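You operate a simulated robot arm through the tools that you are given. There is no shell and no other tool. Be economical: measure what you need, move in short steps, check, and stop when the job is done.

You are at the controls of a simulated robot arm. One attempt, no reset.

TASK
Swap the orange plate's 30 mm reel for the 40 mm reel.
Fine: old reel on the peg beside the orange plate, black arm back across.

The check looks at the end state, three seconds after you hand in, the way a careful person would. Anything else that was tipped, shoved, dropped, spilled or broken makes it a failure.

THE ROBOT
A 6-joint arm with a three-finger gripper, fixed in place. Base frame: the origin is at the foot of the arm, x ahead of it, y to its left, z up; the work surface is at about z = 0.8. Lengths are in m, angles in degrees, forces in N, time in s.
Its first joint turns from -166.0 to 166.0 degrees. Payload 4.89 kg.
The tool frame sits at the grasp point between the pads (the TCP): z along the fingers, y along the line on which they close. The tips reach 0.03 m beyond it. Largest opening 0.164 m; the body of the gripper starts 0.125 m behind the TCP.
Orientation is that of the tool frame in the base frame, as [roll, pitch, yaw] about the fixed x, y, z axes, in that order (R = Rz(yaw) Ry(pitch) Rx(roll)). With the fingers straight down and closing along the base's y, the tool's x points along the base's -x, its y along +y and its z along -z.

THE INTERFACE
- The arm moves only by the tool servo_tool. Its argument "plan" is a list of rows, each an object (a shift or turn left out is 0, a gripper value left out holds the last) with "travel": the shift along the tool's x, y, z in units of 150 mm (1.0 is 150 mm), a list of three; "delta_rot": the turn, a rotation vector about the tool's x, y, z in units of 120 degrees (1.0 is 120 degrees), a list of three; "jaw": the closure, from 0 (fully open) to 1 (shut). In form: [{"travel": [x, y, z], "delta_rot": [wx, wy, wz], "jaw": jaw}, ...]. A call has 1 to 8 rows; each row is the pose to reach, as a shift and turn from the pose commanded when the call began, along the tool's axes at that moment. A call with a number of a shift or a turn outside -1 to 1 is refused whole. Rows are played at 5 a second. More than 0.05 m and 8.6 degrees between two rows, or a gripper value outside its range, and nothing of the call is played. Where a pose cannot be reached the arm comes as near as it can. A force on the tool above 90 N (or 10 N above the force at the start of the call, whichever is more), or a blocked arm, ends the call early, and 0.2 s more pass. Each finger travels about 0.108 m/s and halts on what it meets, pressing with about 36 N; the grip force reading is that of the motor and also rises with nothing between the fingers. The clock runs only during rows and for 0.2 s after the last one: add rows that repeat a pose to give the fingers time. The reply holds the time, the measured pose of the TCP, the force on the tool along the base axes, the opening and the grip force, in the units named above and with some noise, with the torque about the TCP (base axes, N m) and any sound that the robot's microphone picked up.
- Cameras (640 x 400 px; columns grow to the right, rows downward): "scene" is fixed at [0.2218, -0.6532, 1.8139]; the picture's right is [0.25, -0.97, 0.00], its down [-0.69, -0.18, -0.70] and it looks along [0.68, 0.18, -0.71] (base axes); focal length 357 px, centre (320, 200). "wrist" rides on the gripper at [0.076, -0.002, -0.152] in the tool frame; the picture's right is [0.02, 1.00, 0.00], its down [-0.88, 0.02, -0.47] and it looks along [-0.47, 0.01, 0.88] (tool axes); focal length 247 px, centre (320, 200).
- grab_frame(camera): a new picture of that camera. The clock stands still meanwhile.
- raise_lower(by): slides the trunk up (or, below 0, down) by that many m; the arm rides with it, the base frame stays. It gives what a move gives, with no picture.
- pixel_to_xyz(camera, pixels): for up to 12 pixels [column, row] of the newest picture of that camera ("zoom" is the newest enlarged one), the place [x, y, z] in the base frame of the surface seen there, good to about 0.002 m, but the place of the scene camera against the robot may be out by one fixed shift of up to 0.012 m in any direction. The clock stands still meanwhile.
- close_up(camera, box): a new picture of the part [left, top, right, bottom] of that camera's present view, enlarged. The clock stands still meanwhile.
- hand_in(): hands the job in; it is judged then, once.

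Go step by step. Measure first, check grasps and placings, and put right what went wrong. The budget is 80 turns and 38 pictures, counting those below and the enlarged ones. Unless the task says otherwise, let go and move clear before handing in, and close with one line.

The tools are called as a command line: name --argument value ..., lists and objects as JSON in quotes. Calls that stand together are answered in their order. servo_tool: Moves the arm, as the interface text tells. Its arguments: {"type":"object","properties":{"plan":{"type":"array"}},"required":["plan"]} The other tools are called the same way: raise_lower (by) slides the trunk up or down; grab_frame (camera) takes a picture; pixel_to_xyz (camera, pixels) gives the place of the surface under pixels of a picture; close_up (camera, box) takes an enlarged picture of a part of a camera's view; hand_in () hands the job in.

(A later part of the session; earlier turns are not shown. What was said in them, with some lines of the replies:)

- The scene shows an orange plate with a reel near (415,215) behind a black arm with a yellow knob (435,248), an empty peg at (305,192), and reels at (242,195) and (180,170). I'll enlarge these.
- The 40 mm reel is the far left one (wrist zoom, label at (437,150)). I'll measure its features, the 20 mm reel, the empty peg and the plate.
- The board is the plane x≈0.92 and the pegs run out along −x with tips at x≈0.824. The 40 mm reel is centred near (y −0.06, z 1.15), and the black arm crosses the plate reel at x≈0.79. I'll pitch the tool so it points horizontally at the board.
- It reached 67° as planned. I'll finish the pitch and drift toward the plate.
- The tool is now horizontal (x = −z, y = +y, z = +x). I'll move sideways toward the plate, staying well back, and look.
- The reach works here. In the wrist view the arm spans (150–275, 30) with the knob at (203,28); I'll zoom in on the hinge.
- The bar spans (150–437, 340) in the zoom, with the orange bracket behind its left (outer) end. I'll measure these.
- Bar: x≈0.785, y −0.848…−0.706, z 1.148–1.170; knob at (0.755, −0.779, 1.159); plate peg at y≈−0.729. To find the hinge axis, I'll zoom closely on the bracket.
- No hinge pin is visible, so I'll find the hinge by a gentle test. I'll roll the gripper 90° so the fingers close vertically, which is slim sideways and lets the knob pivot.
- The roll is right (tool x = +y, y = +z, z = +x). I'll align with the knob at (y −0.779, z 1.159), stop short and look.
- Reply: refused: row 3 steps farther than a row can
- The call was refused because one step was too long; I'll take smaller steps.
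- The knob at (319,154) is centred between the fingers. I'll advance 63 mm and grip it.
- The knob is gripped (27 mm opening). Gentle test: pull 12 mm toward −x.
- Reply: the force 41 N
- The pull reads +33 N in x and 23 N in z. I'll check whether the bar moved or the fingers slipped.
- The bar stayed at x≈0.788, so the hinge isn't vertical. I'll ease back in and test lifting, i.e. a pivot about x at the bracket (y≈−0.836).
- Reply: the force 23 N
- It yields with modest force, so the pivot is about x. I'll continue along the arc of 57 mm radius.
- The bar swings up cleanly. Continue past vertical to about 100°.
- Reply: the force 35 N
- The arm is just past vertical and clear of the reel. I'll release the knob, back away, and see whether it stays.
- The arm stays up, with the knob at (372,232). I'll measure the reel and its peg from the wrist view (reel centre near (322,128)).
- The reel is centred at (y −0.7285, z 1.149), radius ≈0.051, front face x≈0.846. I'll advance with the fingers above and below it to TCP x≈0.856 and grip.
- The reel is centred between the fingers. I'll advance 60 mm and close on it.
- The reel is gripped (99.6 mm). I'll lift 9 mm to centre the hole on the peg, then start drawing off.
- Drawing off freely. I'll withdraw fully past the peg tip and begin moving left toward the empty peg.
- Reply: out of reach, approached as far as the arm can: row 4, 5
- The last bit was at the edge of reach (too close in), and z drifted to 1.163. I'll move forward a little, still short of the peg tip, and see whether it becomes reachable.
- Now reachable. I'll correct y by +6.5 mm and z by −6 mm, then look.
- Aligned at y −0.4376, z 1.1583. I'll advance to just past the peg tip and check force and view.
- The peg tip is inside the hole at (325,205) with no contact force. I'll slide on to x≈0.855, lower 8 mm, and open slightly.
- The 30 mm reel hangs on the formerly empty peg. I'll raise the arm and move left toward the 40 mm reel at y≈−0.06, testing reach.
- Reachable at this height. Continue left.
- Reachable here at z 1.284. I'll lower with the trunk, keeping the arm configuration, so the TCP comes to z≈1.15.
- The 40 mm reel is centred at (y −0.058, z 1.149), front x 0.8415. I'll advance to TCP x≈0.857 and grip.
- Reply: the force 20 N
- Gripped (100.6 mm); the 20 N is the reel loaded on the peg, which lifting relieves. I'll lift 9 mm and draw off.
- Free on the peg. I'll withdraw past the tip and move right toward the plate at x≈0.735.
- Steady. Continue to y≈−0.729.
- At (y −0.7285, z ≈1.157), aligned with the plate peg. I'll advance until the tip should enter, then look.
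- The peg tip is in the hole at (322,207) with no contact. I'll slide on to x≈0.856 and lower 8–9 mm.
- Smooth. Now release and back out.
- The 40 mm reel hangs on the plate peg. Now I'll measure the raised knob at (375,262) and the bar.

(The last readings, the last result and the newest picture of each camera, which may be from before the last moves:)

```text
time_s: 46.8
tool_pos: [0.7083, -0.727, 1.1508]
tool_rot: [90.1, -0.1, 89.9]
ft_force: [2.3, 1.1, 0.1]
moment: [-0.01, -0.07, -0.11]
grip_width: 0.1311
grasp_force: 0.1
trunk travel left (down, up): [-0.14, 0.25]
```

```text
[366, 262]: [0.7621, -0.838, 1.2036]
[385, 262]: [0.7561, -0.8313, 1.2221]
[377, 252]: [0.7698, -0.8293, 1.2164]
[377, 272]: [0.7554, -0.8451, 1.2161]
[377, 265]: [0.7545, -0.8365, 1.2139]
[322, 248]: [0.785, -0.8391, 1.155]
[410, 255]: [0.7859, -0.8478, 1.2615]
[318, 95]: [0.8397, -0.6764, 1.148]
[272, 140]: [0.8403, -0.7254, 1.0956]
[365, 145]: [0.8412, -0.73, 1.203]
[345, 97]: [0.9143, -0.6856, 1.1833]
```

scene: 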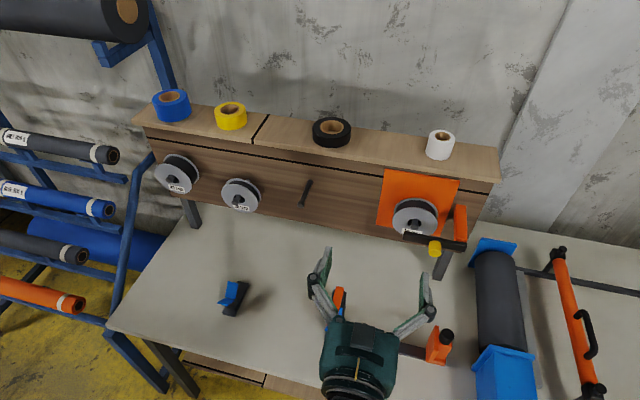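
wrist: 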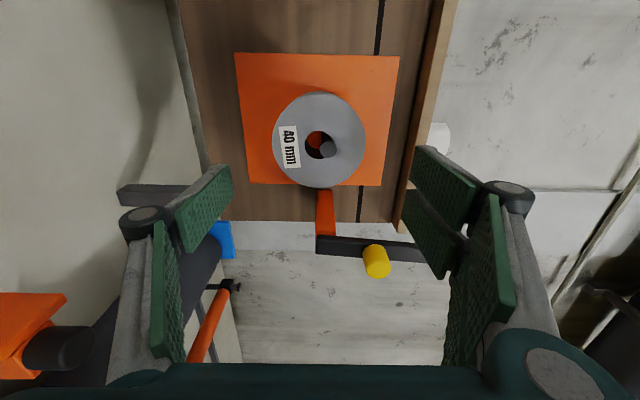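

Knob centre is about (y −0.839, z 1.215). I'll back off a bit, align there, narrow the jaw, then advance to x≈0.745 and grip.

servo_tool --plan '[{"travel": [-0.1, 0.1, -0.13], "jaw": 0.3}, {"travel": [-0.3, 0.22, -0.13], "jaw": 0.5}, {"travel": [-0.5, 0.33, -0.13], "jaw": 0.5}, {"travel": [-0.747, 0.43, -0.13], "jaw": 0.5}, {"travel": [-0.747, 0.43, -0.13], "jaw": 0.5}]'

close_up --camera "wrist" --box '[200, 60, 440, 260]'

```text
time_s: 48.0
tool_pos: [0.6885, -0.8396, 1.2157]
tool_rot: [90.0, 0.0, 89.9]
ft_force: [-0.3, 0.0, -0.4]
moment: [-0.01, -0.01, 0.0]
grip_width: 0.082
grasp_force: 0.0
trunk travel left (down, up): [-0.14, 0.25]
```

```text
2.00 times, centred on (320, 160) of wrist
```

zoom: 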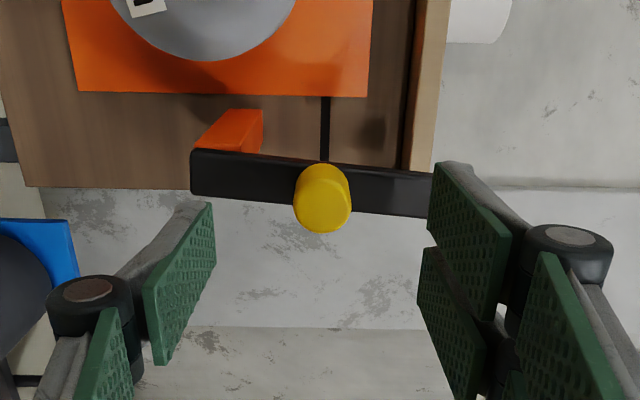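

Centred. Advance 56 mm and grip.

servo_tool --plan '[{"travel": [0, 0, 0.2]}, {"travel": [0, 0, 0.377]}, {"travel": [0, 0, 0.377]}, {"travel": [0, 0, 0.377], "jaw": 0.75}, {"travel": [0, 0, 0.377], "jaw": 0.9}, {"travel": [0, 0, 0.377], "jaw": 0.9}]'

```text
time_s: 49.4
tool_pos: [0.7445, -0.8397, 1.2178]
tool_rot: [90.1, 0.0, 90.0]
ft_force: [-9.9, 6.9, -18.2]
moment: [-0.01, 0.53, 0.02]
grip_width: 0.0271
grasp_force: 44.9
trunk travel left (down, up): [-0.14, 0.25]
```

The knob is gripped. I'll swing back along the arc to about 20°.

servo_tool --plan '[{"travel": [0.04, -0.01, 0]}, {"travel": [0.089, -0.013, 0]}, {"travel": [0.153, -0.029, 0]}, {"travel": [0.213, -0.057, 0]}, {"travel": [0.267, -0.095, 0]}, {"travel": [0.315, -0.143, 0]}, {"travel": [0.353, -0.197, 0]}, {"travel": [0.381, -0.257, 0]}]'

```text
time_s: 51.2
tool_pos: [0.7438, -0.7824, 1.177]
tool_rot: [90.1, 0.2, 89.8]
ft_force: [4.1, 7.7, 5.3]
moment: [-0.13, -0.06, 0.09]
grip_width: 0.0267
grasp_force: 44.5
trunk travel left (down, up): [-0.14, 0.25]
```

Smooth. Finish the last 20° to the original knob position (y −0.779, z 1.159).

servo_tool --plan '[{"travel": [0.013, -0.04, 0]}, {"travel": [0.02, -0.08, 0]}, {"travel": [0.022, -0.117, 0]}, {"travel": [0.022, -0.117, 0]}]'

close_up --camera "scene" --box '[390, 180, 490, 270]'

```text
time_s: 52.2
tool_pos: [0.7427, -0.7802, 1.1593]
tool_rot: [90.0, 0.0, 89.9]
ft_force: [-4.2, -4.9, 11.8]
moment: [-0.05, -0.36, -0.31]
grip_width: 0.0263
grasp_force: 44.5
trunk travel left (down, up): [-0.14, 0.25]
```

```text
4.44 times, centred on (440, 225) of scene
```

zoom: 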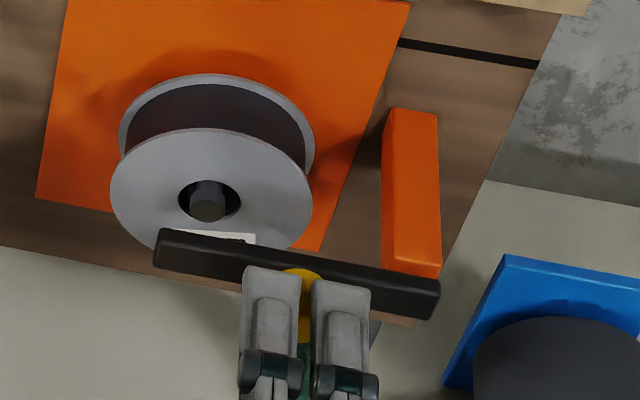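

The bar is back in its original place (ends at (155,248) and (440,300), same as before). Release and retreat.

servo_tool --plan '[{"travel": [0, 0, 0], "jaw": 0.75}, {"travel": [0, 0, 0], "jaw": 0.6}, {"travel": [0, 0, 0], "jaw": 0.5}, {"travel": [0, 0, -0.2]}, {"travel": [0, 0, -0.5]}, {"travel": [0, 0, -0.8]}, {"travel": [0.2, 0, -0.8]}]'

grab_frame --camera "wrist"

grab_frame --camera "scene"

```text
time_s: 53.8
tool_pos: [0.623, -0.7534, 1.1587]
tool_rot: [90.0, 0.0, 89.9]
ft_force: [0.2, -1.6, -0.9]
moment: [0.05, -0.15, 0.15]
grip_width: 0.082
grasp_force: 0.1
trunk travel left (down, up): [-0.14, 0.25]
```

```text
6 pictures are left
```

wrist: 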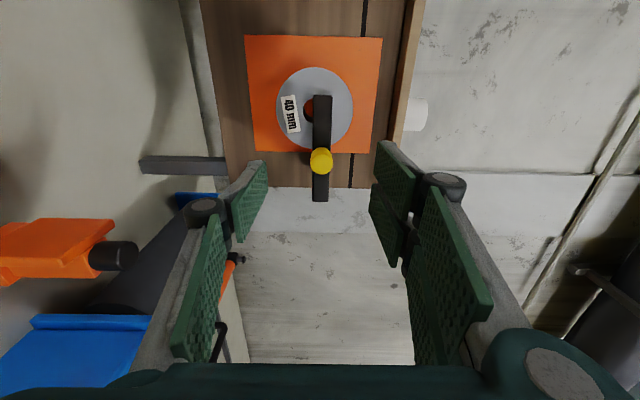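

```text
5 pictures are left
```

scene: 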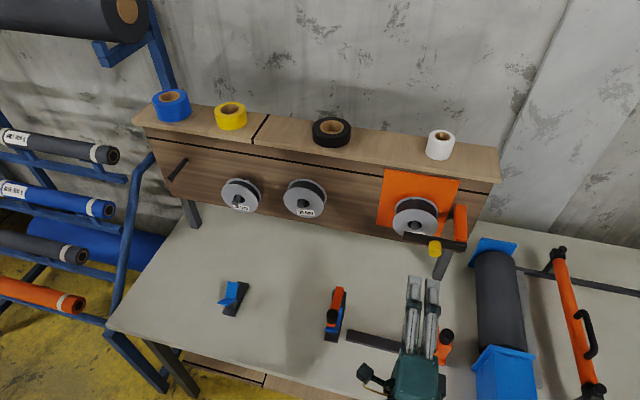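

Everything looks in place: 40 mm reel on the plate, 30 mm on the neighbouring peg, arm across. A quick check that the bar is level.

pixel_to_xyz --camera "wrist" --pixels '[[315, 100], [330, 100], [314, 198], [327, 198], [322, 160], [280, 108], [350, 108]]'

```text
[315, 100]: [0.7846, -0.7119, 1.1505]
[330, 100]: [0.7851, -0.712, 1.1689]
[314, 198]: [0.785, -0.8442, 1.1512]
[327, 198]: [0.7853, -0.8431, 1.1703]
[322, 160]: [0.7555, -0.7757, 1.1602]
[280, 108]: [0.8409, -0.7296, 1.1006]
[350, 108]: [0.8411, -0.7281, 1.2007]
```

The bar is level (z 1.150–1.169 at the free end, 1.151–1.170 at the hinge), both reels hang on their pegs, and the gripper is clear. I'm handing in.

hand_in

```text
The job is handed in.
```

The 40 mm reel is on the orange plate, the 30 mm reel is on the peg beside it, and the black arm is back across; I saw nothing else moved in the final pictures.
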